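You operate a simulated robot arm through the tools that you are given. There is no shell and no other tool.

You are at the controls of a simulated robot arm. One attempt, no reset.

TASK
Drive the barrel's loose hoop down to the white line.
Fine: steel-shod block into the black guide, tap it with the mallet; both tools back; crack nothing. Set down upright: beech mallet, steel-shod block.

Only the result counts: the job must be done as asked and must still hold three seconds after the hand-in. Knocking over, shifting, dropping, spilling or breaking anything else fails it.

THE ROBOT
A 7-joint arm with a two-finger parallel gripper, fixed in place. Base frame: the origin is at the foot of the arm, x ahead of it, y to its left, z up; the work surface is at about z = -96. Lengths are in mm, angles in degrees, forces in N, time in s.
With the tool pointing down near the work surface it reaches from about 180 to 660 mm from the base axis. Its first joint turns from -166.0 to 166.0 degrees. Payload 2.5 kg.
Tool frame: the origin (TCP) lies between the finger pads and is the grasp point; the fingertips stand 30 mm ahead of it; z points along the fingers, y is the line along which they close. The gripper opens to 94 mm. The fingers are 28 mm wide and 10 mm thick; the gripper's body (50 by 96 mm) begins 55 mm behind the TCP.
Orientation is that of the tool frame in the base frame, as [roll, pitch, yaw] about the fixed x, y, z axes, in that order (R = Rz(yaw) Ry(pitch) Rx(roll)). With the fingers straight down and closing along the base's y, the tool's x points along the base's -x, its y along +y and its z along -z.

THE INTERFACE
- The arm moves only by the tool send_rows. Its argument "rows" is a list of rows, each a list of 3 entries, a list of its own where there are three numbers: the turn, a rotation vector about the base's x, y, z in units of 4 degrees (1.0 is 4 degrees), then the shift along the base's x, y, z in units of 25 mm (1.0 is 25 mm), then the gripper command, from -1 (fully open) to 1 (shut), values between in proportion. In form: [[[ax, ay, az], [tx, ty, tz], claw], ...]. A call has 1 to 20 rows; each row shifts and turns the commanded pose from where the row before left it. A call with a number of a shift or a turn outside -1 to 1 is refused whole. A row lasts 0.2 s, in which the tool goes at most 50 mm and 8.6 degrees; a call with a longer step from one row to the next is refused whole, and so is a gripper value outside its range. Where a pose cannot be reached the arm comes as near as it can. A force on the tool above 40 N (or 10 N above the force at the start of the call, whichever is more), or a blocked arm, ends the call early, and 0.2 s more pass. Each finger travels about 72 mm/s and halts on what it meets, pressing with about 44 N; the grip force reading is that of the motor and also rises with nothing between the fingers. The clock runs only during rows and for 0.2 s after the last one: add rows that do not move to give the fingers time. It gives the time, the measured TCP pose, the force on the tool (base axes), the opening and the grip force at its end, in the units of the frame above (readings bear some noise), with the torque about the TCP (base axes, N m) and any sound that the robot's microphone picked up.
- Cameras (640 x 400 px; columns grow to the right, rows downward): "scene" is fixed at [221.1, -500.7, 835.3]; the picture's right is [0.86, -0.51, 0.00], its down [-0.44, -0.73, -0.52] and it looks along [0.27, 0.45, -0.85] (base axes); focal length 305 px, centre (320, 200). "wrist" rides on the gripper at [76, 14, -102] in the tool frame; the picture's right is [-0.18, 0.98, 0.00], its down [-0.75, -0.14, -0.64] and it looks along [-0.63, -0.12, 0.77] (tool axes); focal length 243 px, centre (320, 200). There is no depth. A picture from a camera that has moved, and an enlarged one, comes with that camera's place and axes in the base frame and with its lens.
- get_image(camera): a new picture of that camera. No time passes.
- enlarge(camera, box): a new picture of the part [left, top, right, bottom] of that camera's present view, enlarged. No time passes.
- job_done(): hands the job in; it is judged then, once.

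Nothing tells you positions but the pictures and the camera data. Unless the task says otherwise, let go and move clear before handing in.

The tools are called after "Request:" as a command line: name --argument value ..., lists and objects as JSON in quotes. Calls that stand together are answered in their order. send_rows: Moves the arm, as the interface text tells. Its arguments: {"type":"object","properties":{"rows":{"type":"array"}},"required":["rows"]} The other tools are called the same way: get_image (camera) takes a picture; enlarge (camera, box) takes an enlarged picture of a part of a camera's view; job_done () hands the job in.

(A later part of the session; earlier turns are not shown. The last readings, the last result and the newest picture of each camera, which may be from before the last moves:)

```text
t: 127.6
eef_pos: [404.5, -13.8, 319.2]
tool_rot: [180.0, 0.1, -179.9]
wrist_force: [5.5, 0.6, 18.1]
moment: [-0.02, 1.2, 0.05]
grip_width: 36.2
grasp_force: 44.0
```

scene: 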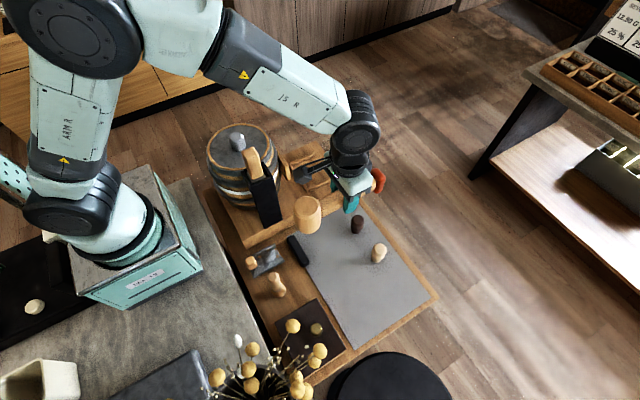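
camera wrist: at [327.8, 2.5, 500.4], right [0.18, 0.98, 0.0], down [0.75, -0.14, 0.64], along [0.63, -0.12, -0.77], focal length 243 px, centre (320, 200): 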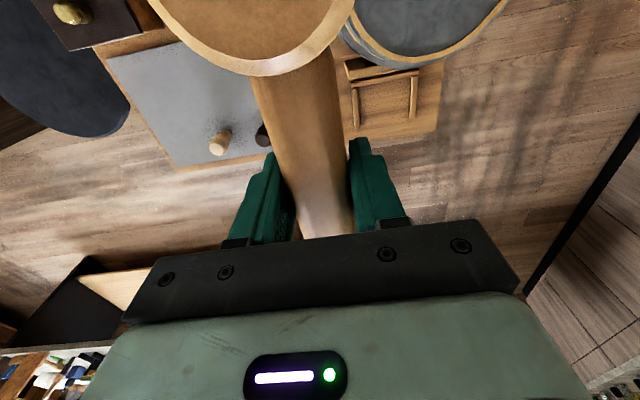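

Contact at z≈326; grip torque is good (1.2 N·m). Now lift, cock the wrist 12° and swing down at full speed.

Request:
send_rows --rows '[[[0, 0, 0], [0, 0, 0.5], 1], [[0, 1, 0], [0, 0, 0.7], 1], [[0, 1, 0], [0, 0, 0.7], 1], [[0, 1, 0], [0, 0, 0.6], 1], [[0, 0, 0], [0, 0, 0], 1], [[0, 0, 0], [0, 0, 0], 1]]'

Request:
send_rows --rows '[[[0, -1, 0], [0, 0, -1], 1], [[0, -1, 0], [0, 0, -1], 1], [[0, -1, 0], [0, 0, -1], 1], [[0, 0.7, 0], [0, 0, 1], 1], [[0, 0, 0], [0, 0, 1], 1], [[0, 0, 0], [0, 0, 0], 1]]'

Request:
enlarge --camera "scene" --box '[212, 100, 308, 190]'

Request:
enlarge --camera "scene" --box '[205, 150, 253, 190]'

```text
t: 129.0
eef_pos: [404.9, -15.0, 381.0]
tool_rot: [180.0, -12.0, -180.0]
wrist_force: [0.2, 0.2, -5.4]
moment: [0.04, -0.19, -0.02]
grip_width: 36.0
grasp_force: 44.0
```

```text
t: 130.4
eef_pos: [403.5, -15.3, 356.6]
tool_rot: [179.9, -2.8, 180.0]
wrist_force: [0.3, -0.8, -4.6]
moment: [-0.01, -0.21, 0.0]
grip_width: 36.3
grasp_force: 43.8
```

```text
4.44 times, centred on (260, 145) of scene
camera zoom: at [221.1, -500.7, 835.3], right [0.86, -0.51, 0.0], down [-0.44, -0.73, -0.52], along [0.27, 0.45, -0.85], focal length 1355 px, centre (587, 444)
```

zoom: 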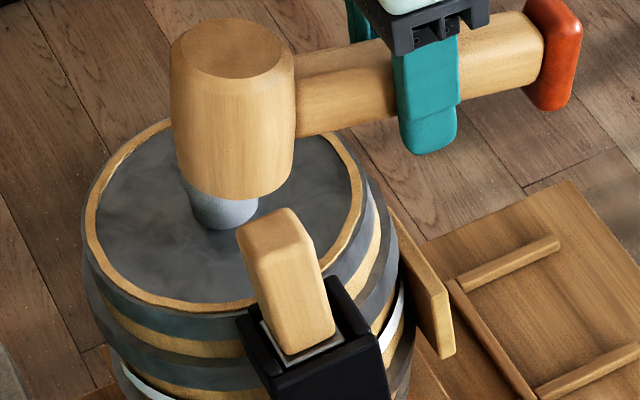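

```text
10.00 times, centred on (229, 170) of scene
camera zoom: at [221.1, -500.7, 835.3], right [0.86, -0.51, 0.0], down [-0.44, -0.73, -0.52], along [0.27, 0.45, -0.85], focal length 3048 px, centre (1230, 500)
```

zoom: 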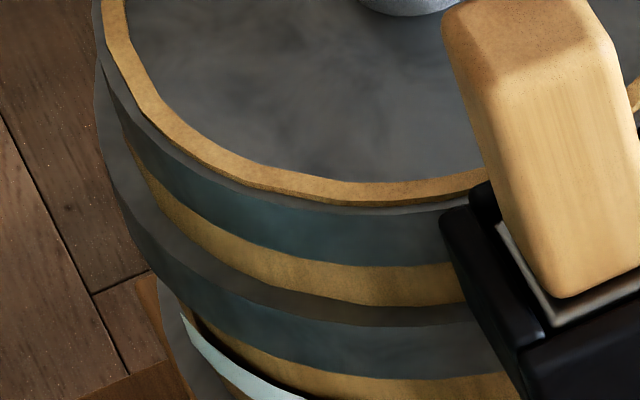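

The swing only rotated the mallet in the grip; the hoop still didn't move. A stiffer hold is needed: I'll return the mallet and re-grip its head with the fingers along x, so one fingertip bears on top of the handle and cannot slip. First level the mallet and carry it back.

Request:
send_rows --rows '[[[0, 0, 0], [0, 0, 0.6], 1], [[0, 0, 0], [0, 0, 0.8], 1], [[0, -1, 0], [0, -0.1, 0.4], 1], [[0, -1, 0], [0, -0.4, 0], 1], [[0, -1, 0], [0.1, -0.6, 0], 1], [[0, -0.6, 0], [0.13, -0.8, 0], 1], [[0, 0, 0], [0.13, -0.8, 0], 1], [[0, 0, 0], [0.13, -0.8, 0], 1], [[0, 0, 0], [0.13, -0.8, 0], 1], [[0, 0, 0], [0.13, -0.8, 0], 1], [[0, 0, 0], [0.13, -0.8, 0], 1], [[0, 0, 0], [0.13, -0.8, 0], 1], [[0, 0, 0], [0.13, -0.5, 0], 1], [[0, 0, 0], [0, 0, 0], 1]]'

Request:
get_image --camera "scene"

Request:
enlarge --camera "scene" --box '[250, 120, 420, 250]'

Request:
get_image --camera "wrist"

```text
t: 133.4
eef_pos: [432.2, -193.6, 401.4]
tool_rot: [179.9, 11.7, 180.0]
wrist_force: [0.6, 0.0, -4.8]
moment: [-0.02, -0.22, 0.02]
grip_width: 36.3
grasp_force: 44.4
```

```text
taken
```

scene: 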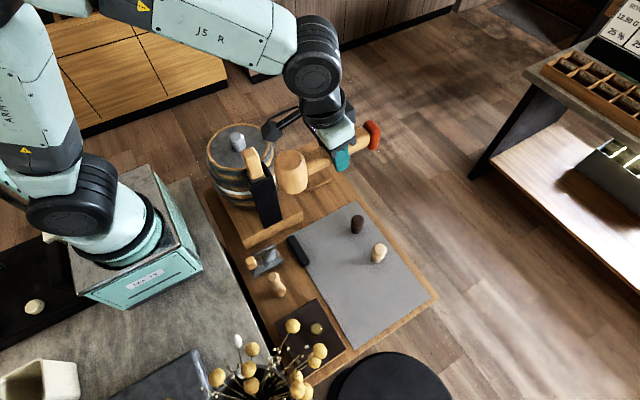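

```text
3.08 times, centred on (335, 185) of scene
camera zoom: at [221.1, -500.7, 835.3], right [0.86, -0.51, 0.0], down [-0.44, -0.73, -0.52], along [0.27, 0.45, -0.85], focal length 938 px, centre (274, 246)
```

zoom: 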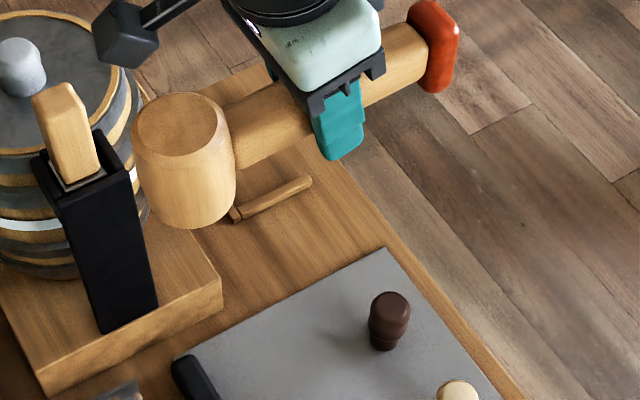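

```text
taken
camera wrist: at [336.9, -178.6, 486.5], right [0.18, 0.98, 0.04], down [0.61, -0.14, 0.78], along [0.77, -0.12, -0.62], focal length 243 px, centre (320, 200)
```

wrist: 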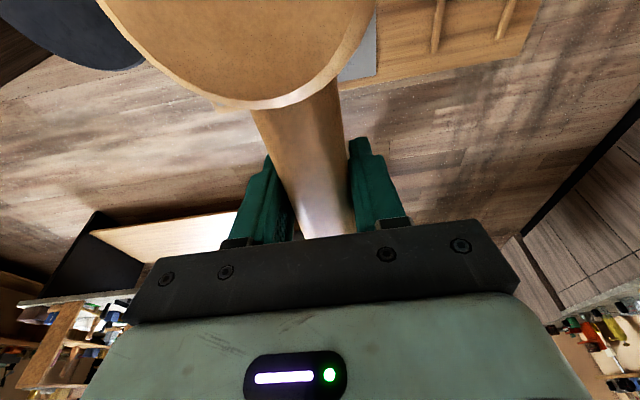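

Request:
send_rows --rows '[[[0, 0, 0], [0.2, -0.6, 0], 1], [[0, 0, 0], [0.26, -0.9, 0], 1], [[0, 0, 0], [0.26, -0.9, 0], 1], [[0, 0, 0], [0.26, -0.9, 0], 1], [[0, 0, 0], [0.26, -0.9, 0], 1], [[0, 0, 0], [0.26, -0.9, 0], 1], [[0, 0, 0], [0.26, -0.9, 0], 1], [[0, 0, 0], [0.26, -0.9, 0], 1], [[0, 0, 0], [0.26, -0.9, -0.5], 1], [[0, 0, 0], [0.08, -0.7, -0.7], 1], [[0, 0, 0], [0, -0.26, -0.8], 1], [[0, 0, 0], [0, 0, -0.8], 1], [[0, 0, 0], [0, 0, -0.8], 1], [[0, 0, 0], [0, 0, -0.8], 1], [[0, 0, 0], [0, 0, -0.8], 1], [[0, 0, 0], [0, 0, -0.8], 1], [[0, 0, 0], [0, 0, -0.8], 1], [[0, 0, 0], [0, 0, -0.8], 1], [[0, 0, 0], [0, 0, 0], 1]]'

Request:
get_image --camera "scene"

```text
t: 137.4
eef_pos: [491.8, -412.9, 212.0]
tool_rot: [179.9, 11.7, 180.0]
wrist_force: [0.7, -0.4, -4.5]
moment: [0.01, -0.28, 0.01]
grip_width: 36.1
grasp_force: 44.2
```

```text
taken
```

scene: 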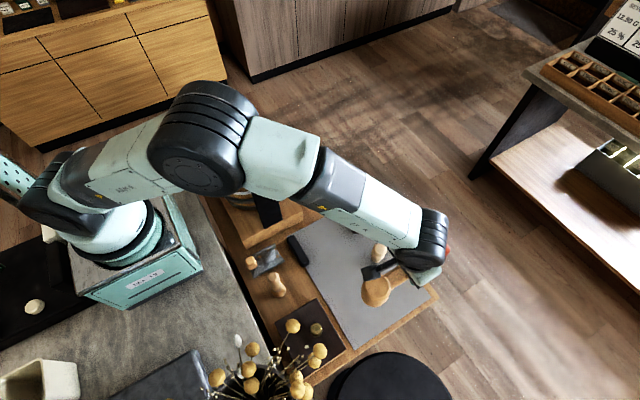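

Request:
send_rows --rows '[[[0, 0, 0], [0, 0, -0.9], 1], [[0, 0, 0], [0, 0, -0.9], 1], [[0, 0, 0], [0, 0, -0.9], 1], [[0, 0, 0], [0, 0, -0.9], 1], [[0, 0, 0], [0, 0, -0.9], 1], [[0, 0, 0], [0, 0, -0.9], 1], [[0, 0, 0], [0, 0, -0.9], 1], [[0, 0, 0], [0, 0, -0.9], 1], [[0, 0, 0], [0, 0, -0.9], 1], [[0, 0, 0], [0, 0, -0.7], 1], [[0, 0, 0], [0, 0, -0.5], 1], [[0, 0, 0], [0, 0, 0], 1]]'

Request:
send_rows --rows '[[[0, 0, 0], [0, 0, -0.16], 1], [[0, 0, 0], [0, 0, -0.16], 1], [[0, 0, 0], [0, 0, 0], 1]]'

Request:
enlarge --camera "scene" --box '[340, 240, 440, 330]'

```text
t: 140.0
eef_pos: [491.1, -413.6, -21.5]
tool_rot: [-179.9, 11.7, -180.0]
wrist_force: [-0.8, 0.4, -4.9]
moment: [-0.02, -0.22, 0.04]
grip_width: 36.3
grasp_force: 43.9
```

```text
t: 140.8
eef_pos: [491.7, -414.4, -28.9]
tool_rot: [-179.9, 11.7, 179.9]
wrist_force: [-0.3, -0.1, -4.7]
moment: [0.0, -0.24, 0.0]
grip_width: 36.3
grasp_force: 43.4
```

```text
4.44 times, centred on (390, 285) of scene
camera zoom: at [221.1, -500.7, 835.3], right [0.86, -0.51, 0.0], down [-0.44, -0.73, -0.52], along [0.27, 0.45, -0.85], focal length 1355 px, centre (9, -178)
```

zoom: 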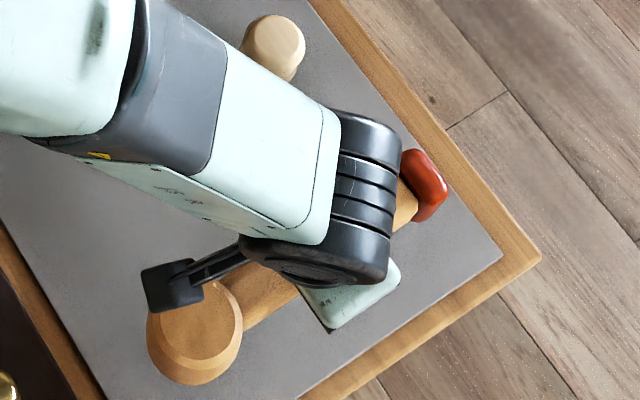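

Request:
send_rows --rows '[[[0, 0, 0], [0, 0, -0.16], 1], [[0, 0, 0], [0, 0, -0.16], 1], [[0, 0, 0], [0, 0, -0.16], 1], [[0, 0, 0], [0, 0, 0], 1]]'

Request:
send_rows --rows '[[[0, 0, 0], [0, 0, -0.12], 1], [[0, 0, 0], [0, 0, 0], 1]]'

Request:
send_rows --rows '[[[0, 0, 0], [0, 0, -0.12], 1], [[0, 0, 0], [0, 0, 0], 1]]'

Request:
send_rows --rows '[[[0, 0, 0], [0, 0, -0.1], 1], [[0, 0, 0], [0, 0, 0], 1]]'

```text
t: 141.8
eef_pos: [491.6, -413.0, -40.9]
tool_rot: [-180.0, 11.6, 180.0]
wrist_force: [-0.2, -0.6, -4.3]
moment: [0.0, -0.22, -0.03]
grip_width: 36.2
grasp_force: 43.6
```

```text
t: 142.4
eef_pos: [491.8, -413.2, -44.4]
tool_rot: [-179.9, 11.7, 179.9]
wrist_force: [0.6, 0.4, -6.1]
moment: [0.0, -0.24, -0.03]
grip_width: 36.3
grasp_force: 44.0
```

```text
t: 143.0
eef_pos: [491.9, -414.5, -47.4]
tool_rot: [-179.9, 11.7, 180.0]
wrist_force: [0.0, 0.2, -5.2]
moment: [0.02, -0.24, 0.05]
grip_width: 36.1
grasp_force: 44.0
```

```text
t: 143.6
eef_pos: [491.9, -413.7, -48.9]
tool_rot: [179.9, 11.6, 180.0]
wrist_force: [0.5, -0.4, -5.0]
moment: [-0.01, -0.22, 0.02]
grip_width: 36.2
grasp_force: 44.0
```

Request:
send_rows --rows '[[[0, 0, 0], [0, 0, -0.1], 1], [[0, 0, 0], [0, 0, 0], 1]]'

Request:
send_rows --rows '[[[0, 0, 0], [0, 0, -0.08], 1], [[0, 0, 0], [0, 0, 0], 1]]'

Request:
send_rows --rows '[[[0, 0, 0], [0, 0, -0.08], 1], [[0, 0, 0], [0, 0, 0], 1]]'

Request:
enlarge --camera "scene" --box '[340, 240, 440, 330]'

```text
t: 144.2
eef_pos: [491.5, -412.9, -52.5]
tool_rot: [180.0, 11.7, 179.9]
wrist_force: [0.1, 0.0, -5.2]
moment: [-0.03, -0.19, 0.01]
grip_width: 36.0
grasp_force: 43.9
```

```text
t: 144.8
eef_pos: [492.6, -412.8, -53.1]
tool_rot: [-180.0, 11.7, 179.8]
wrist_force: [-1.0, 0.6, -2.7]
moment: [0.05, 0.06, -0.09]
grip_width: 36.5
grasp_force: 43.9
```

```text
t: 145.4
eef_pos: [492.7, -414.5, -57.0]
tool_rot: [-179.8, 11.6, 180.0]
wrist_force: [-1.3, 1.0, 8.4]
moment: [0.05, 1.38, -0.15]
grip_width: 36.4
grasp_force: 43.4
```

```text
4.44 times, centred on (390, 285) of scene
camera zoom: at [221.1, -500.7, 835.3], right [0.86, -0.51, 0.0], down [-0.44, -0.73, -0.52], along [0.27, 0.45, -0.85], focal length 1355 px, centre (9, -178)
```

zoom: 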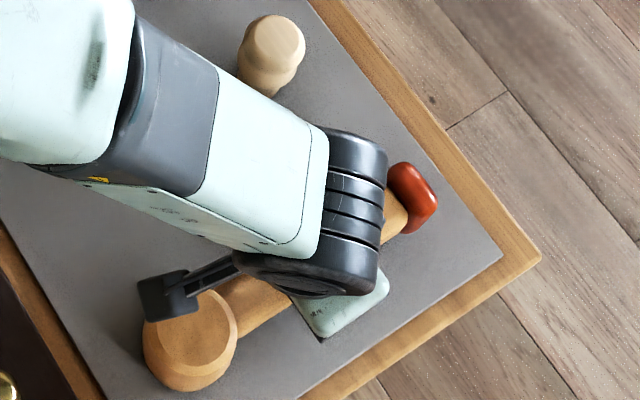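

Head touches the mat. Releasing gently and lifting clear along the tool.

Request:
send_rows --rows '[[[0, 0, 0], [0, 0, 0.03], 0.0], [[0, 0, 0], [0, 0, 0], -0.5], [[0, 0, 0], [0, 0, 0], -1], [[0, 0, 0], [0, 0, 0], -1], [[0, 0, 0], [0, 0, 0], -1]]'

Request:
send_rows --rows '[[[0, 0, 0], [-0.15, 0, 0.6], -1], [[0, 0, 0], [-0.15, 0, 0.8], -1], [[0, 0, 0], [-0.15, 0, 0.8], -1], [[0, 0.98, 0], [-0.3, 0, 0.8], -1], [[0, 0.98, 0], [-0.4, 0, 0.8], -1], [[0, 0.98, 0], [-0.5, 0, 0.8], -1], [[0, 0, 0], [-0.6, 0, 0.8], -1], [[0, 0, 0], [-0.6, 0, 0.8], -1], [[0, 0, 0], [-0.6, 0, 0.5], -1], [[0, 0, 0], [0, 0, 0], -1]]'

Request:
get_image --camera "wrist"

Request:
enlarge --camera "wrist" --box '[220, 0, 420, 180]'

```text
t: 146.6
eef_pos: [492.2, -413.5, -56.2]
tool_rot: [-180.0, 11.8, -180.0]
wrist_force: [0.3, 0.0, -0.4]
moment: [0.02, 0.03, 0.01]
grip_width: 94.0
grasp_force: 0.0
```

```text
t: 148.8
eef_pos: [404.8, -413.6, 112.7]
tool_rot: [-179.9, -0.1, 180.0]
wrist_force: [0.3, -0.2, -0.1]
moment: [0.01, 0.04, -0.03]
grip_width: 93.6
grasp_force: 0.0
```

```text
taken
camera wrist: at [329.2, -398.3, 215.0], right [0.18, 0.98, 0.0], down [0.75, -0.14, 0.64], along [0.63, -0.12, -0.77], focal length 243 px, centre (320, 200)
```

wrist: 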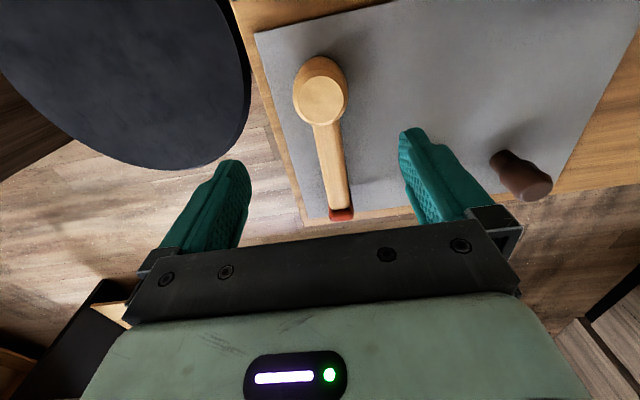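

```text
2.22 times, centred on (320, 90) of wrist
camera zoom: at [329.2, -398.3, 215.0], right [0.18, 0.98, 0.0], down [0.75, -0.14, 0.64], along [0.63, -0.12, -0.77], focal length 539 px, centre (320, 444)
```

zoom: 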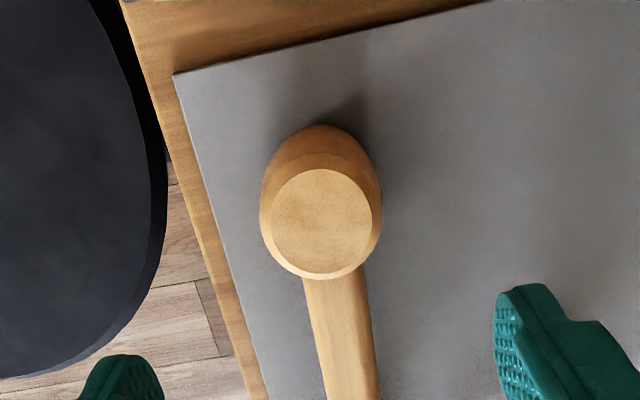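

The mallet is back upright in its spot. Now turning the gripper 90° so the fingers close along x over the head.

Request:
send_rows --rows '[[[0, 0, 1], [0, 0, 0], -1], [[0, 0, 1], [0, 0, 0], -1], [[0, 0, 1], [0, 0, 0], -1], [[0, 0, 1], [0, 0, 0], -1], [[0, 0, 1], [0, 0, 0], -1], [[0, 0, 1], [0, 0, 0], -1], [[0, 0, 1], [0, 0, 0], -1], [[0, 0, 1], [0, 0, 0], -1], [[0, 0, 1], [0, 0, 0], -1], [[0, 0, 1], [0, 0, 0], -1], [[0, 0, 1], [0, 0, 0], -1], [[0, 0, 1], [0, 0, 0], -1], [[0, 0, 1], [0, 0, 0], -1], [[0, 0, 1], [0, 0, 0], -1], [[0, 0, 1], [0, 0, 0], -1], [[0, 0, 1], [0, 0, 0], -1], [[0, 0, 1], [0, 0, 0], -1], [[0, 0, 1], [0, 0, 0], -1], [[0, 0, 1], [0, 0, 0], -1]]'

Request:
send_rows --rows '[[[0, 0, 1], [0, 0, 0], -1], [[0, 0, 1], [0, 0, 0], -1], [[0, 0, 1], [0, 0, 0], -1], [[0, 0, 0.5], [0, 0, 0], -1], [[0, 0, 0], [0, 0, 0], -1]]'

Request:
get_image --camera "wrist"

Request:
enlarge --camera "wrist" --box '[220, 40, 420, 200]'

```text
t: 152.8
eef_pos: [405.2, -413.8, 112.1]
tool_rot: [-180.0, -0.1, -104.0]
wrist_force: [0.0, 0.0, -1.0]
moment: [0.02, -0.01, 0.01]
grip_width: 94.0
grasp_force: 0.1
```

```text
t: 154.0
eef_pos: [405.1, -414.1, 112.9]
tool_rot: [180.0, -0.2, -90.0]
wrist_force: [-0.3, -0.3, -0.6]
moment: [0.0, 0.03, -0.01]
grip_width: 94.0
grasp_force: 0.1
```

```text
taken
camera wrist: at [390.6, -488.5, 214.7], right [-0.98, 0.18, 0.0], down [0.14, 0.75, 0.64], along [0.12, 0.63, -0.77], focal length 243 px, centre (320, 200)
```

wrist: 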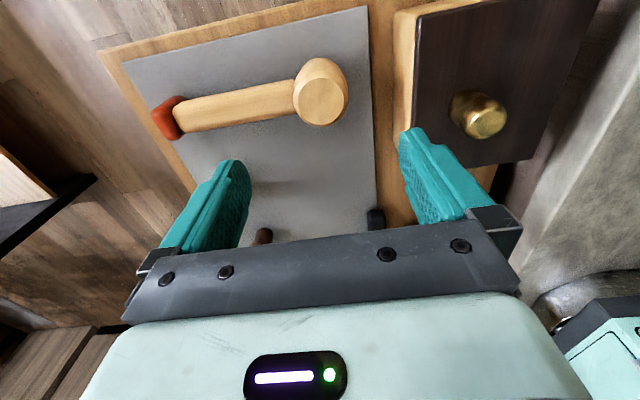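

```text
2.50 times, centred on (320, 120) of wrist
camera zoom: at [390.6, -488.5, 214.7], right [-0.98, 0.18, 0.0], down [0.14, 0.75, 0.64], along [0.12, 0.63, -0.77], focal length 606 px, centre (320, 400)
```

zoom: 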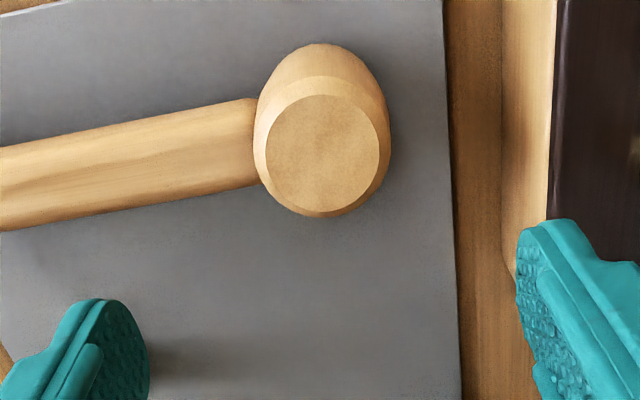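

Fingers now straddle the head along x; handle top is near z=-45. Descending until the +x fingertip just meets the handle.

Request:
send_rows --rows '[[[0, 0, 0], [0, 0.02, -0.9], -1], [[0, 0, 0], [0, 0, -0.9], -1], [[0, 0, 0], [0, 0, -0.9], -1], [[0, 0, 0], [0, 0, -0.9], -1], [[0, 0, 0], [0, 0, -0.8], -1], [[0, 0, 0], [0, 0, -0.2], -1], [[0, 0, 0], [0, 0, 0], -1]]'

Request:
get_image --camera "wrist"

Request:
send_rows --rows '[[[0, 0, 0], [0, 0, -0.08], -1], [[0, 0, 0], [0, 0, -0.08], -1], [[0, 0, 0], [0, 0, 0], -1]]'

```text
t: 155.6
eef_pos: [406.3, -413.2, -3.3]
tool_rot: [-180.0, -0.1, -90.0]
wrist_force: [0.5, -0.2, 0.4]
moment: [0.04, 0.02, 0.01]
grip_width: 94.0
grasp_force: 0.3
```

```text
taken
camera wrist: at [391.1, -487.9, 99.8], right [-0.98, 0.18, 0.0], down [0.14, 0.75, 0.64], along [0.12, 0.63, -0.77], focal length 243 px, centre (320, 200)
```

wrist: 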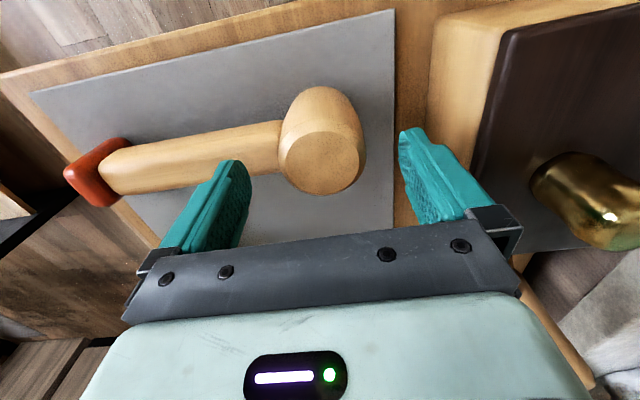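

```text
t: 156.4
eef_pos: [406.4, -412.3, -7.4]
tool_rot: [-179.9, -0.1, -90.0]
wrist_force: [0.1, 0.3, -1.1]
moment: [0.01, -0.01, -0.02]
grip_width: 93.8
grasp_force: 0.0
```

Request:
send_rows --rows '[[[0, 0, 0], [0, 0, -0.08], -1], [[0, 0, 0], [0, 0, -0.08], -1], [[0, 0, 0], [0, 0, 0], -1]]'

Request:
send_rows --rows '[[[0, 0, 0], [0, 0, -0.08], -1], [[0, 0, 0], [0, 0, 0], -1]]'

Request:
send_rows --rows '[[[0, 0, 0], [0, 0, -0.08], -1], [[0, 0, 0], [0, 0, 0], -1]]'

Request:
get_image --camera "wrist"

```text
t: 157.2
eef_pos: [406.3, -414.1, -10.1]
tool_rot: [-180.0, -0.2, -90.0]
wrist_force: [0.0, -0.8, -0.3]
moment: [0.02, 0.01, -0.02]
grip_width: 93.9
grasp_force: 0.0
```

```text
t: 157.8
eef_pos: [406.6, -413.6, -12.9]
tool_rot: [180.0, -0.2, -90.0]
wrist_force: [0.1, 0.5, 0.3]
moment: [0.02, -0.02, -0.01]
grip_width: 93.9
grasp_force: 0.0
```

```text
t: 158.4
eef_pos: [406.5, -412.9, -13.5]
tool_rot: [-179.8, -0.1, -90.1]
wrist_force: [-4.9, 9.2, 28.9]
moment: [0.46, -1.24, 0.41]
grip_width: 91.1
grasp_force: 0.2
```

```text
taken
camera wrist: at [392.2, -487.9, 89.3], right [-0.98, 0.18, 0.0], down [0.14, 0.76, 0.64], along [0.12, 0.63, -0.77], focal length 243 px, centre (320, 200)
```

wrist: 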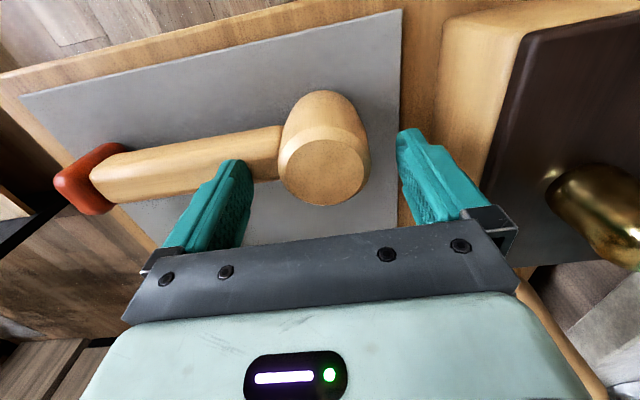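

The fingertip met the handle at z≈-13.5. Easing up 1.5 mm and closing on the head.

Request:
send_rows --rows '[[[0, 0, 0], [0, 0, 0.07], -1], [[0, 0, 0], [0, 0, 0], -1], [[0, 0, 0], [0, 0, 0], 0], [[0, 0, 0], [0, 0, 0], 1], [[0, 0, 0], [0, 0, 0], 1], [[0, 0, 0], [0, 0, 0], 1], [[0, 0, 0], [0, 0, 0], 1]]'

Request:
get_image --camera "wrist"

```text
t: 160.0
eef_pos: [404.8, -412.5, -12.3]
tool_rot: [179.9, -0.1, -90.2]
wrist_force: [-15.8, 4.9, 20.0]
moment: [0.32, -0.17, -0.35]
grip_width: 55.0
grasp_force: 43.7
```

```text
taken
camera wrist: at [389.9, -488.1, 89.6], right [-0.98, 0.19, 0.0], down [0.14, 0.75, 0.64], along [0.12, 0.63, -0.77], focal length 243 px, centre (320, 200)
```

wrist: 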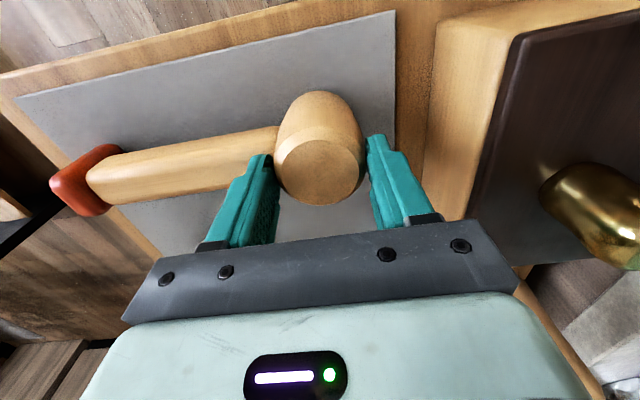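

Closed on the head with the fingertip on the handle. Lifting slowly.

Request:
send_rows --rows '[[[0, 0, 0], [0, 0, 0.1], 1], [[0, 0, 0], [0, 0, 0.15], 1], [[0, 0, 0], [0, 0, 0.2], 1], [[0, 0, 0], [0, 0, 0.2], 1], [[0, 0, 0], [0, 0, 0], 1]]'

Request:
get_image --camera "wrist"

Request:
enlarge --camera "scene" --box '[320, 240, 440, 340]'

```text
t: 161.2
eef_pos: [405.0, -412.4, 3.5]
tool_rot: [-180.0, -0.1, -90.0]
wrist_force: [-0.4, -0.1, -4.2]
moment: [0.01, 0.24, 0.03]
grip_width: 55.1
grasp_force: 43.9
```

```text
taken
camera wrist: at [391.1, -487.3, 105.7], right [-0.98, 0.18, 0.0], down [0.14, 0.75, 0.64], along [0.12, 0.63, -0.77], focal length 243 px, centre (320, 200)
```

wrist: 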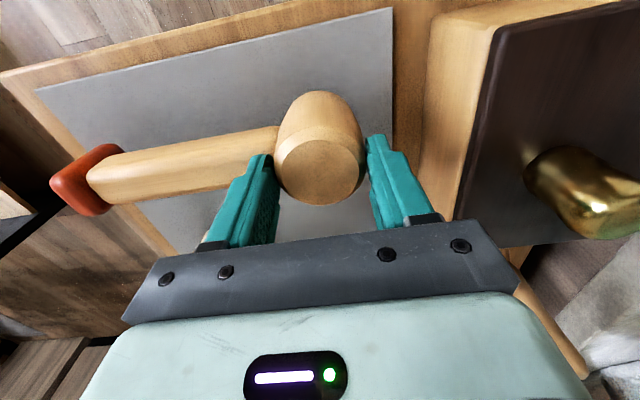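

```text
4.00 times, centred on (380, 290) of scene
camera zoom: at [221.1, -500.7, 835.3], right [0.86, -0.51, 0.0], down [-0.44, -0.73, -0.52], along [0.27, 0.45, -0.85], focal length 1219 px, centre (80, -160)
```

zoom: 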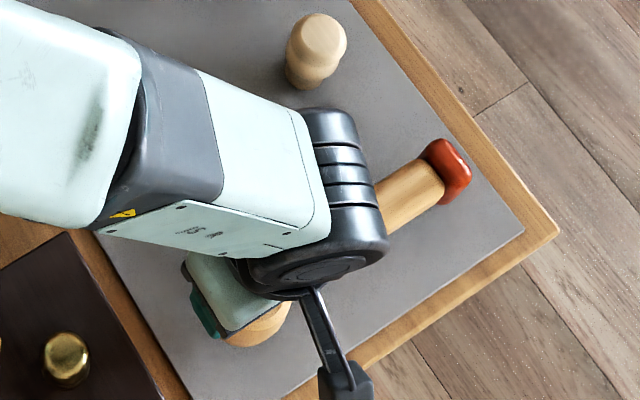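

Request:
send_rows --rows '[[[0, 0, 0], [0, 0, 0.4], 1], [[0, 0, 0], [0, 0, 0.6], 1], [[0, 0, 0], [0, 0, 0.8], 1], [[0, 0, 0], [0, 0, 0.8], 1], [[0, 0, 0], [0, 0, 0.8], 1], [[0, 0, 0], [0, 0, 0.8], 1], [[0, 0, 0], [0, 0, 0.8], 1], [[0, 0, 0], [0, 0, 0.8], 1], [[0, 0, 0], [-0.1, 0.3, 0.8], 1], [[0, 0, 0], [-0.2, 0.6, 0.8], 1], [[0, 0, 0], [-0.2, 0.7, 0.8], 1], [[0, 0, 0], [-0.2, 0.7, 0.8], 1], [[0, 0, 0], [-0.2, 0.7, 0.8], 1], [[0, 0, 0], [-0.2, 0.7, 0.8], 1], [[0, 0, 0], [-0.2, 0.7, 0.8], 1], [[0, 0, 0], [-0.2, 0.7, 0.8], 1], [[0, 0, 0], [-0.2, 0.7, 0.8], 1], [[0, 0, 0], [-0.2, 0.7, 0.8], 1], [[0, 0, 0], [-0.2, 0.7, 0.8], 1], [[0, 0, 0], [-0.1, 0.4, 0.6], 1]]'

Request:
get_image --camera "scene"

```text
t: 165.4
eef_pos: [351.6, -223.8, 382.9]
tool_rot: [-180.0, 0.0, -90.2]
wrist_force: [0.1, 0.4, -5.0]
moment: [0.0, 0.16, 0.0]
grip_width: 55.3
grasp_force: 44.0
```

```text
taken
```

scene: 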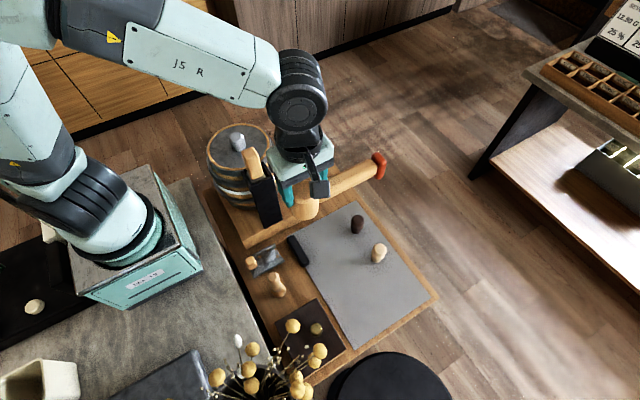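

Request:
send_rows --rows '[[[0, 0, 0], [0, 0, 0.6], 1], [[0, 0, 0], [0, 0, 0.8], 1], [[0, 0, 0], [-0.1, 0.4, 0.5], 1], [[0, 0, 0], [-0.17, 0.8, 0], 1], [[0, 0, 0], [-0.17, 0.8, 0], 1], [[0, 0, 0], [-0.17, 0.8, 0], 1], [[0, 0, 0], [-0.17, 0.8, 0], 1], [[0, 0, 0], [-0.17, 0.8, 0], 1], [[0, 0, 0], [-0.17, 0.8, 0], 1], [[0, 0, 0], [-0.17, 0.8, 0], 1], [[0, 0, 0], [-0.17, 0.8, 0], 1], [[0, 0, 0], [-0.17, 0.8, 0], 1], [[0, 0, 0], [-0.17, 0.8, 0], 1], [[0, 0, 0], [-0.02, 0, 0], 1], [[0, 0, 0], [0, 0, 0], 1]]'

Request:
get_image --camera "wrist"

Request:
enlarge --camera "scene" --box '[212, 90, 308, 190]'

```text
t: 168.6
eef_pos: [307.7, -13.1, 417.1]
tool_rot: [177.3, 0.6, -89.9]
wrist_force: [0.2, -0.1, -4.3]
moment: [-0.03, 0.19, 0.04]
grip_width: 55.1
grasp_force: 43.9
```

```text
taken
camera wrist: at [298.0, -89.2, 519.2], right [-0.98, 0.18, 0.05], down [0.17, 0.75, 0.64], along [0.08, 0.64, -0.77], focal length 243 px, centre (320, 200)
```

wrist: 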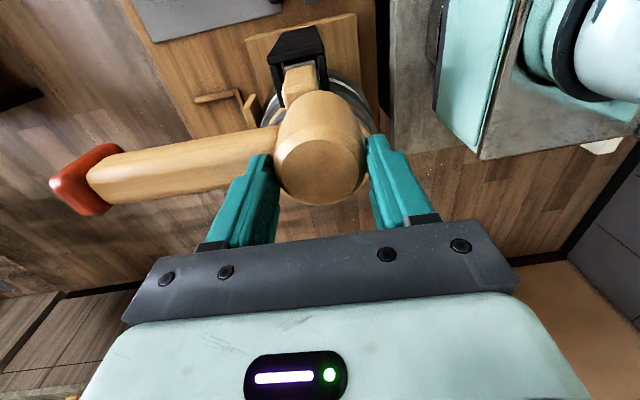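

```text
4.00 times, centred on (260, 140) of scene
camera zoom: at [221.1, -500.7, 835.3], right [0.86, -0.51, 0.0], down [-0.44, -0.73, -0.52], along [0.27, 0.45, -0.85], focal length 1219 px, centre (560, 440)
```

zoom: 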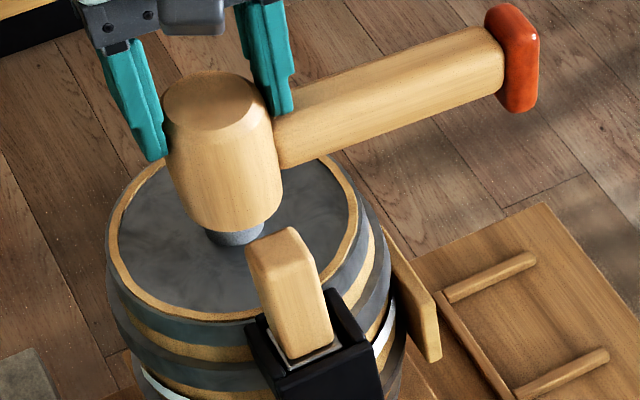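

Rigid grip over the block, slightly offset toward the handle side as intended. Lowering near contact and checking orientation.

Request:
send_rows --rows '[[[0, 0, 0], [0, 0, -0.6], 1], [[0, 0, 0], [0, 0, -0.6], 1], [[0, 0, 0], [0, 0, -0.6], 1], [[0, 0, 0], [0, 0, 0], 1]]'

Request:
enlarge --camera "scene" --box '[212, 90, 308, 190]'

Request:
enlarge --camera "wrist" --box '[220, 0, 420, 160]'

```text
t: 169.6
eef_pos: [307.4, -13.1, 385.5]
tool_rot: [-180.0, -0.1, -90.0]
wrist_force: [-0.4, 0.1, -3.3]
moment: [-0.02, 0.21, 0.01]
grip_width: 55.1
grasp_force: 43.6
```

```text
4.00 times, centred on (260, 140) of scene
camera zoom: at [221.1, -500.7, 835.3], right [0.86, -0.51, 0.0], down [-0.44, -0.73, -0.52], along [0.27, 0.45, -0.85], focal length 1219 px, centre (560, 440)
```

zoom: 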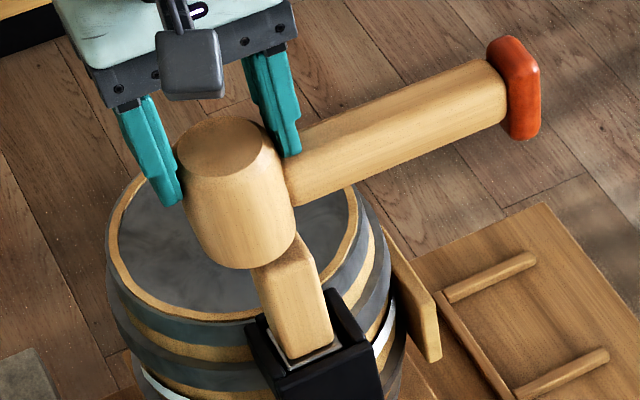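

```text
2.50 times, centred on (320, 80) of wrist
camera zoom: at [291.0, -87.8, 488.8], right [-0.98, 0.18, 0.0], down [0.14, 0.75, 0.64], along [0.12, 0.63, -0.77], focal length 606 px, centre (320, 500)
```

zoom: 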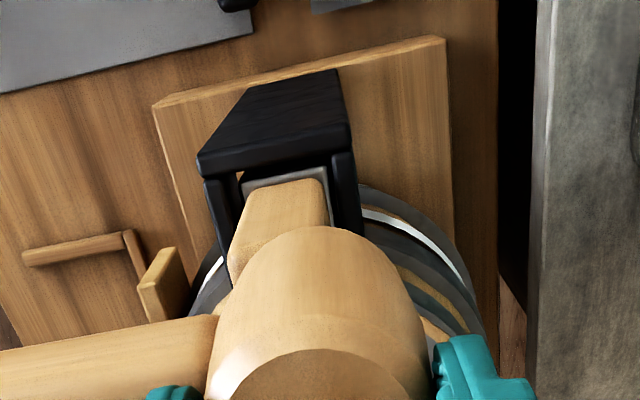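

Request:
send_rows --rows '[[[0, 0, 0], [0, 0, -0.3], 1], [[0, 0, 0], [0, 0, -0.3], 1], [[0, 0, 0], [0, 0, 0], 1]]'

Request:
send_rows --rows '[[[0, 0, 0], [0, 0, -0.1], 1], [[0, 0, 0], [0, 0, -0.1], 1], [[0, 0, 0], [0, 0, 0], 1]]'

Request:
send_rows --rows '[[[0, 0, 0], [0, 0, -0.1], 1], [[0, 0, 0], [0, 0, 0], 1]]'

```text
t: 170.4
eef_pos: [305.6, -13.2, 370.6]
tool_rot: [179.9, -0.1, -90.0]
wrist_force: [0.0, 0.5, -4.5]
moment: [0.02, 0.21, -0.04]
grip_width: 55.3
grasp_force: 43.9
```

```text
t: 171.0
eef_pos: [307.0, -12.4, 370.0]
tool_rot: [-179.6, -0.1, -90.1]
wrist_force: [-5.5, 1.0, 13.1]
moment: [0.2, 0.69, 0.01]
grip_width: 55.1
grasp_force: 44.4
stopped in row 3: the force on the tool passed its limit at 48 N (the readings are from after the stop); the commanded pose is now the measured one
```

```text
t: 171.4
eef_pos: [306.8, -13.0, 368.9]
tool_rot: [-179.3, -0.2, -90.0]
wrist_force: [-4.2, 0.8, 9.0]
moment: [0.11, 0.57, 0.0]
grip_width: 55.4
grasp_force: 44.1
stopped in row 2: the force on the tool passed its limit at 46 N (the readings are from after the stop); the commanded pose is now the measured one
```

Now the hold is stiff (48 N with barely any slip). Trying graded taps: first about 50 mm/s.

Request:
send_rows --rows '[[[-0.15, 0, 0], [0, 0, 0.5], 1], [[0, 0, 0], [0, 0, 0.5], 1], [[0, 0, 0], [0, 0, 0], 1]]'

Request:
send_rows --rows '[[[0, 0, 0], [0, 0, -0.4], 1], [[0, 0, 0], [0, 0, -0.4], 1], [[0, 0, 0], [0, 0, -0.4], 1], [[0, 0, 0], [0, 0, -0.4], 1], [[0, 0, 0], [0, 0, 0], 1]]'

Request:
enlarge --camera "scene" --box '[212, 90, 308, 190]'

Request:
enlarge --camera "scene" --box '[205, 150, 253, 190]'

```text
t: 172.2
eef_pos: [307.8, -13.3, 391.9]
tool_rot: [-180.0, -0.7, -90.0]
wrist_force: [0.3, 0.4, -5.1]
moment: [-0.02, 0.2, 0.01]
grip_width: 55.5
grasp_force: 43.8
```

```text
t: 173.1
eef_pos: [309.2, -11.9, 368.5]
tool_rot: [-178.9, -0.7, -90.0]
wrist_force: [-4.3, -0.4, 11.1]
moment: [0.24, 0.63, 0.06]
grip_width: 55.4
grasp_force: 44.1
stopped in row 4: the force on the tool passed its limit at 57 N (the readings are from after the stop); the commanded pose is now the measured one
```

```text
4.00 times, centred on (260, 140) of scene
camera zoom: at [221.1, -500.7, 835.3], right [0.86, -0.51, 0.0], down [-0.44, -0.73, -0.52], along [0.27, 0.45, -0.85], focal length 1219 px, centre (560, 440)
```

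zoom: 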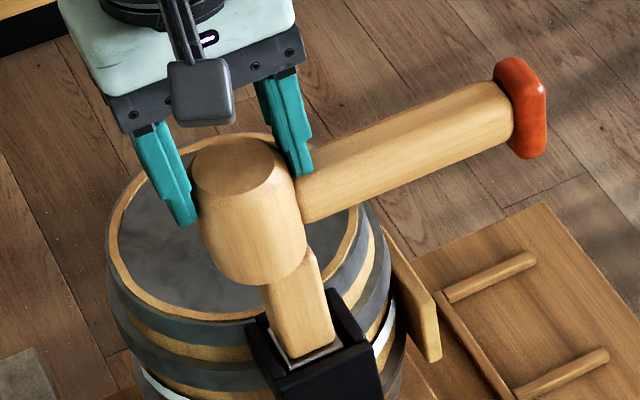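

```text
10.00 times, centred on (229, 170) of scene
camera zoom: at [221.1, -500.7, 835.3], right [0.86, -0.51, 0.0], down [-0.44, -0.73, -0.52], along [0.27, 0.45, -0.85], focal length 3048 px, centre (1230, 500)
```

zoom: 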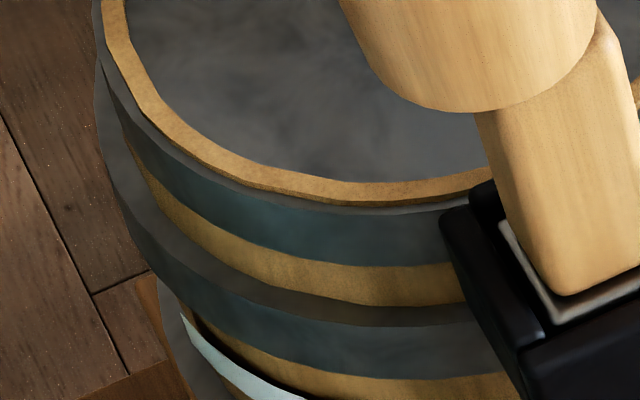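

57 N peak, still no motion. Next a full-speed tap with this stiff hold.

Request:
send_rows --rows '[[[0.175, 0.275, 0], [-0.05, -0.04, 0.6], 1], [[0, 0, 0], [0, 0, 0.8], 1], [[0, 0, 0], [0, 0, 0.1], 1], [[0, 0, 0], [0, 0, 0], 1]]'

Request:
send_rows --rows '[[[0, 0, 0], [0, 0, -1], 1], [[0, 0, 0], [0, 0, -1], 1], [[0, 0, 0], [0, 0, -0.5], 1], [[0, 0, 0], [0, 0, 0], 1]]'

Request:
enlarge --camera "scene" --box '[212, 90, 308, 190]'

Request:
enlarge --camera "scene" --box '[205, 150, 253, 190]'

```text
t: 174.1
eef_pos: [308.3, -13.8, 400.7]
tool_rot: [179.1, 0.1, -90.0]
wrist_force: [-0.5, -0.3, -4.1]
moment: [0.0, 0.19, 0.0]
grip_width: 55.5
grasp_force: 43.6
```

```text
t: 174.7
eef_pos: [311.1, -12.5, 369.0]
tool_rot: [-179.2, -0.1, -89.8]
wrist_force: [-6.3, 1.1, 17.0]
moment: [0.18, 0.81, 0.03]
grip_width: 55.8
grasp_force: 44.5
stopped in row 2: the force on the tool passed its limit at 84 N (the readings are from after the stop); the commanded pose is now the measured one
```

```text
4.00 times, centred on (260, 140) of scene
camera zoom: at [221.1, -500.7, 835.3], right [0.86, -0.51, 0.0], down [-0.44, -0.73, -0.52], along [0.27, 0.45, -0.85], focal length 1219 px, centre (560, 440)
```

zoom: 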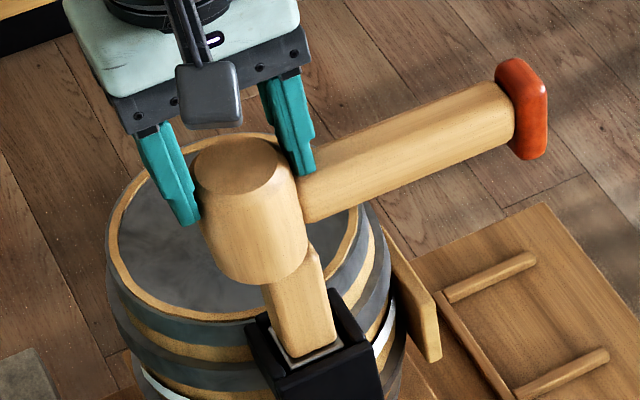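

```text
10.00 times, centred on (229, 170) of scene
camera zoom: at [221.1, -500.7, 835.3], right [0.86, -0.51, 0.0], down [-0.44, -0.73, -0.52], along [0.27, 0.45, -0.85], focal length 3048 px, centre (1230, 500)
```

zoom: 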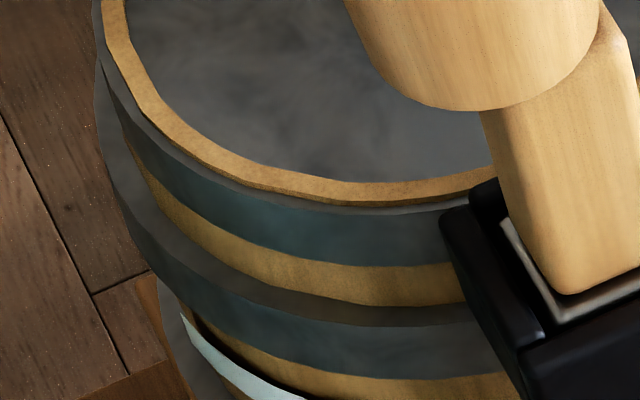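

Still nothing, even at 84 N with a stiff hold, so head speed seems the missing ingredient. I'll set the mallet down on a nearer free part of the mat so that I can grip it by the tail end and swing with a long lever. Carrying it back over.

Request:
send_rows --rows '[[[0, 0.2, 0], [0, 0, 0.6], 1], [[0, 0, 0], [0, 0, 0.7], 1], [[0, 0, 0], [0.05, -0.3, 0.2], 1], [[0, 0, 0], [0.15, -0.7, 0], 1], [[0, 0, 0], [0.18, -0.9, 0], 1], [[0, 0, 0], [0.18, -0.9, 0], 1], [[0, 0, 0], [0.18, -0.9, 0], 1], [[0, 0, 0], [0.18, -0.9, 0], 1], [[0, 0, 0], [0.18, -0.9, 0], 1], [[0, 0, 0], [0.18, -0.9, 0], 1], [[0, 0, 0], [0.18, -0.9, 0], 1], [[0, 0, 0], [0.18, -0.9, 0], 1], [[0, 0, 0], [0.18, -0.9, 0], 1], [[0, 0, 0], [0.18, -0.9, 0], 1], [[0, 0, 0], [0.18, -0.9, 0], 1], [[0, 0, 0], [0.18, -0.9, 0], 1], [[0, 0, 0], [0.18, -0.9, 0], 1], [[0, 0, 0], [0.18, -0.9, 0], 1], [[0, 0, 0], [0.1, -0.5, 0], 1], [[0, 0, 0], [0, 0, 0], 1]]'

Request:
get_image --camera "wrist"

Request:
enlarge --camera "scene" --box '[205, 120, 301, 200]'

```text
t: 178.8
eef_pos: [381.1, -365.7, 405.7]
tool_rot: [180.0, 0.0, -89.9]
wrist_force: [0.4, 0.3, -4.8]
moment: [0.01, 0.17, -0.02]
grip_width: 55.4
grasp_force: 44.4
```

```text
taken
camera wrist: at [367.0, -440.8, 508.6], right [-0.98, 0.18, 0.0], down [0.14, 0.75, 0.64], along [0.12, 0.63, -0.77], focal length 243 px, centre (320, 200)
```

wrist: 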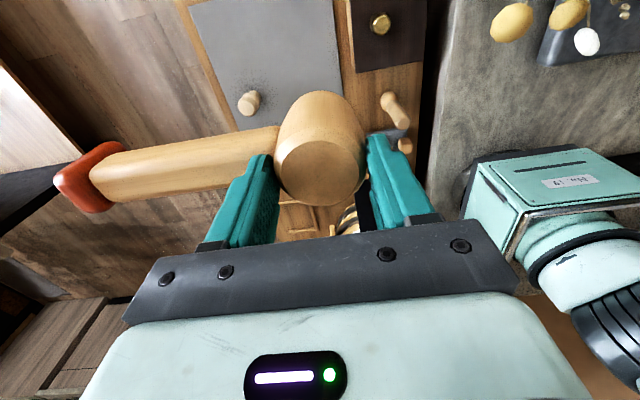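

```text
5.00 times, centred on (253, 160) of scene
camera zoom: at [221.1, -500.7, 835.3], right [0.86, -0.51, 0.0], down [-0.44, -0.73, -0.52], along [0.27, 0.45, -0.85], focal length 1524 px, centre (655, 400)
```

zoom: 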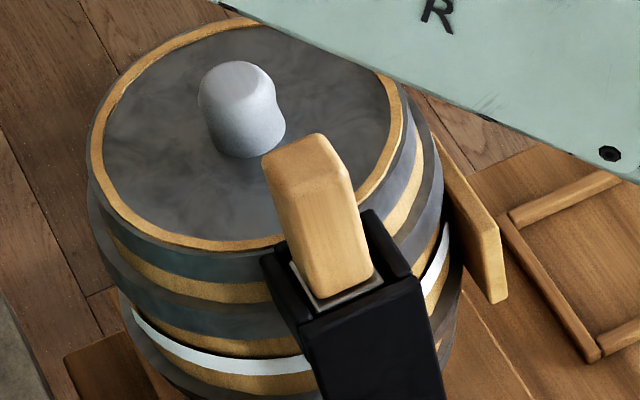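

Request:
send_rows --rows '[[[0, 0, 0], [0, 0, -0.5], 1], [[0, 0, 0], [0, 0, -0.9], 1], [[0, 0, 0], [0, 0, -0.9], 1], [[0, 0, 0], [0, 0, -0.9], 1], [[0, 0, 0], [0, 0, -0.9], 1], [[0, 0, 0], [0, 0, -0.9], 1], [[0, 0, 0], [0, 0, -0.9], 1], [[0, 0, 0], [0, 0, -0.9], 1], [[0, 0, 0], [0, 0, -0.9], 1], [[0, 0, 0], [0, 0, -0.9], 1], [[0, 0, 0], [0, 0, -0.9], 1], [[0, 0, 0], [0, 0, -0.9], 1], [[0, 0, 0], [0, 0, -0.9], 1], [[0, 0, 0], [0, 0, -0.9], 1], [[0, 0, 0], [0, 0, -0.9], 1], [[0, 0, 0], [0, 0, -0.9], 1], [[0, 0, 0], [0, 0, -0.9], 1], [[0, 0, 0], [0, 0, -0.6], 1], [[0, 0, 0], [0, 0, 0], 1]]'

Request:
get_image --camera "wrist"

Request:
enlarge --camera "scene" --box '[320, 230, 440, 330]'

```text
t: 182.8
eef_pos: [381.7, -366.4, 17.3]
tool_rot: [-180.0, -0.2, -89.9]
wrist_force: [-0.1, 0.4, -5.0]
moment: [0.01, 0.19, -0.01]
grip_width: 55.1
grasp_force: 43.9
```

```text
taken
camera wrist: at [366.6, -441.5, 120.5], right [-0.98, 0.18, 0.0], down [0.14, 0.75, 0.64], along [0.12, 0.63, -0.77], focal length 243 px, centre (320, 200)
```

wrist: 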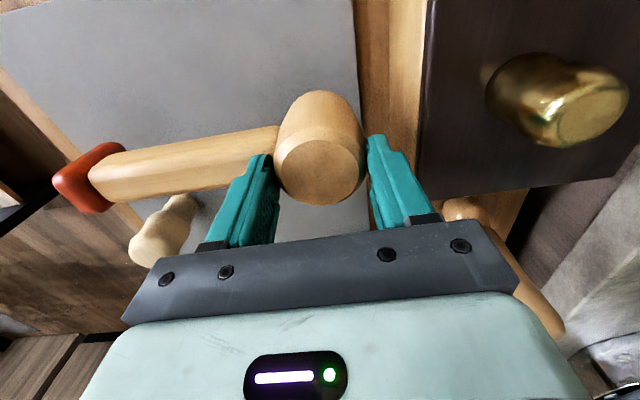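

```text
4.00 times, centred on (380, 280) of scene
camera zoom: at [221.1, -500.7, 835.3], right [0.86, -0.51, 0.0], down [-0.44, -0.73, -0.52], along [0.27, 0.45, -0.85], focal length 1219 px, centre (80, -120)
```

zoom: 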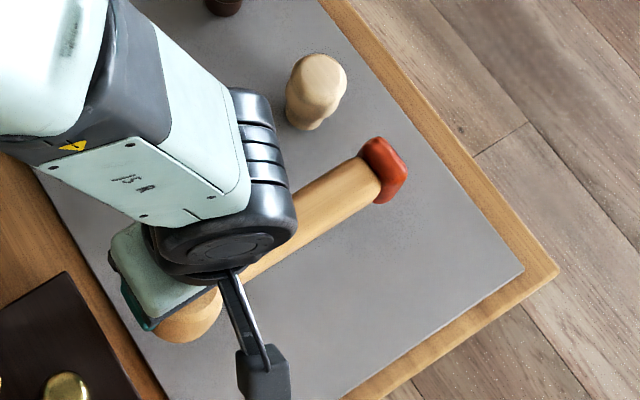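

Request:
send_rows --rows '[[[0, 0, 0], [0, 0, -0.4], 1], [[0, 0, 0], [0, 0, -0.3], 1], [[0, 0, 0], [0, 0, -0.2], 1], [[0, 0, 0], [0, 0, 0], 1]]'

Request:
send_rows --rows '[[[0, 0, 0], [0, 0, -0.1], 1], [[0, 0, 0], [0, 0, 0], 1]]'

Request:
send_rows --rows '[[[0, 0, 0], [0, 0, -0.1], 1], [[0, 0, 0], [0, 0, 0], 1]]'

Request:
send_rows --rows '[[[0, 0, 0], [0, 0, -0.08], 1], [[0, 0, 0], [0, 0, 0], 1]]'

```text
t: 183.8
eef_pos: [380.3, -366.0, -4.0]
tool_rot: [-180.0, -0.1, -89.8]
wrist_force: [0.2, 0.2, -5.1]
moment: [0.03, 0.17, 0.01]
grip_width: 55.5
grasp_force: 43.8
```

```text
t: 184.4
eef_pos: [380.2, -366.6, -6.1]
tool_rot: [180.0, -0.1, -89.8]
wrist_force: [-0.1, -0.1, -4.8]
moment: [0.01, 0.19, 0.0]
grip_width: 55.2
grasp_force: 44.1
```

```text
t: 185.1
eef_pos: [380.2, -365.9, -9.5]
tool_rot: [-180.0, -0.1, -89.9]
wrist_force: [-0.7, 0.7, -5.0]
moment: [0.0, 0.19, -0.01]
grip_width: 55.4
grasp_force: 44.2
```

```text
t: 185.7
eef_pos: [381.2, -365.7, -11.2]
tool_rot: [-180.0, -0.1, -89.8]
wrist_force: [0.0, 0.4, -4.1]
moment: [0.0, 0.11, 0.06]
grip_width: 55.2
grasp_force: 44.2
```

Request:
send_rows --rows '[[[0, 0, 0], [0, 0, -0.06], 1], [[0, 0, 0], [0, 0, 0], 1]]'

Request:
send_rows --rows '[[[0, 0, 0], [0, 0, -0.06], 1], [[0, 0, 0], [0, 0, 0], 1]]'

Request:
send_rows --rows '[[[0, 0, 0], [0, 0, -0.06], 1], [[0, 0, 0], [0, 0, 0], 1]]'

```text
t: 186.2
eef_pos: [379.6, -366.3, -12.9]
tool_rot: [180.0, -0.1, -89.9]
wrist_force: [-6.3, 0.6, 2.8]
moment: [0.22, -0.64, 0.38]
grip_width: 55.0
grasp_force: 43.9
```

```text
t: 186.8
eef_pos: [381.4, -366.9, -13.1]
tool_rot: [179.8, -0.1, -90.0]
wrist_force: [-18.6, 8.4, 34.2]
moment: [1.06, -0.94, 0.62]
grip_width: 55.1
grasp_force: 44.0
```

```text
t: 187.2
eef_pos: [380.7, -366.4, -12.7]
tool_rot: [179.9, 0.0, -90.0]
wrist_force: [-6.0, 3.1, 7.5]
moment: [0.18, -1.4, 0.33]
grip_width: 55.5
grasp_force: 43.6
stopped in row 1: the force on the tool passed its limit at 56 N (the readings are from after the stop); the commanded pose is now the measured one
```

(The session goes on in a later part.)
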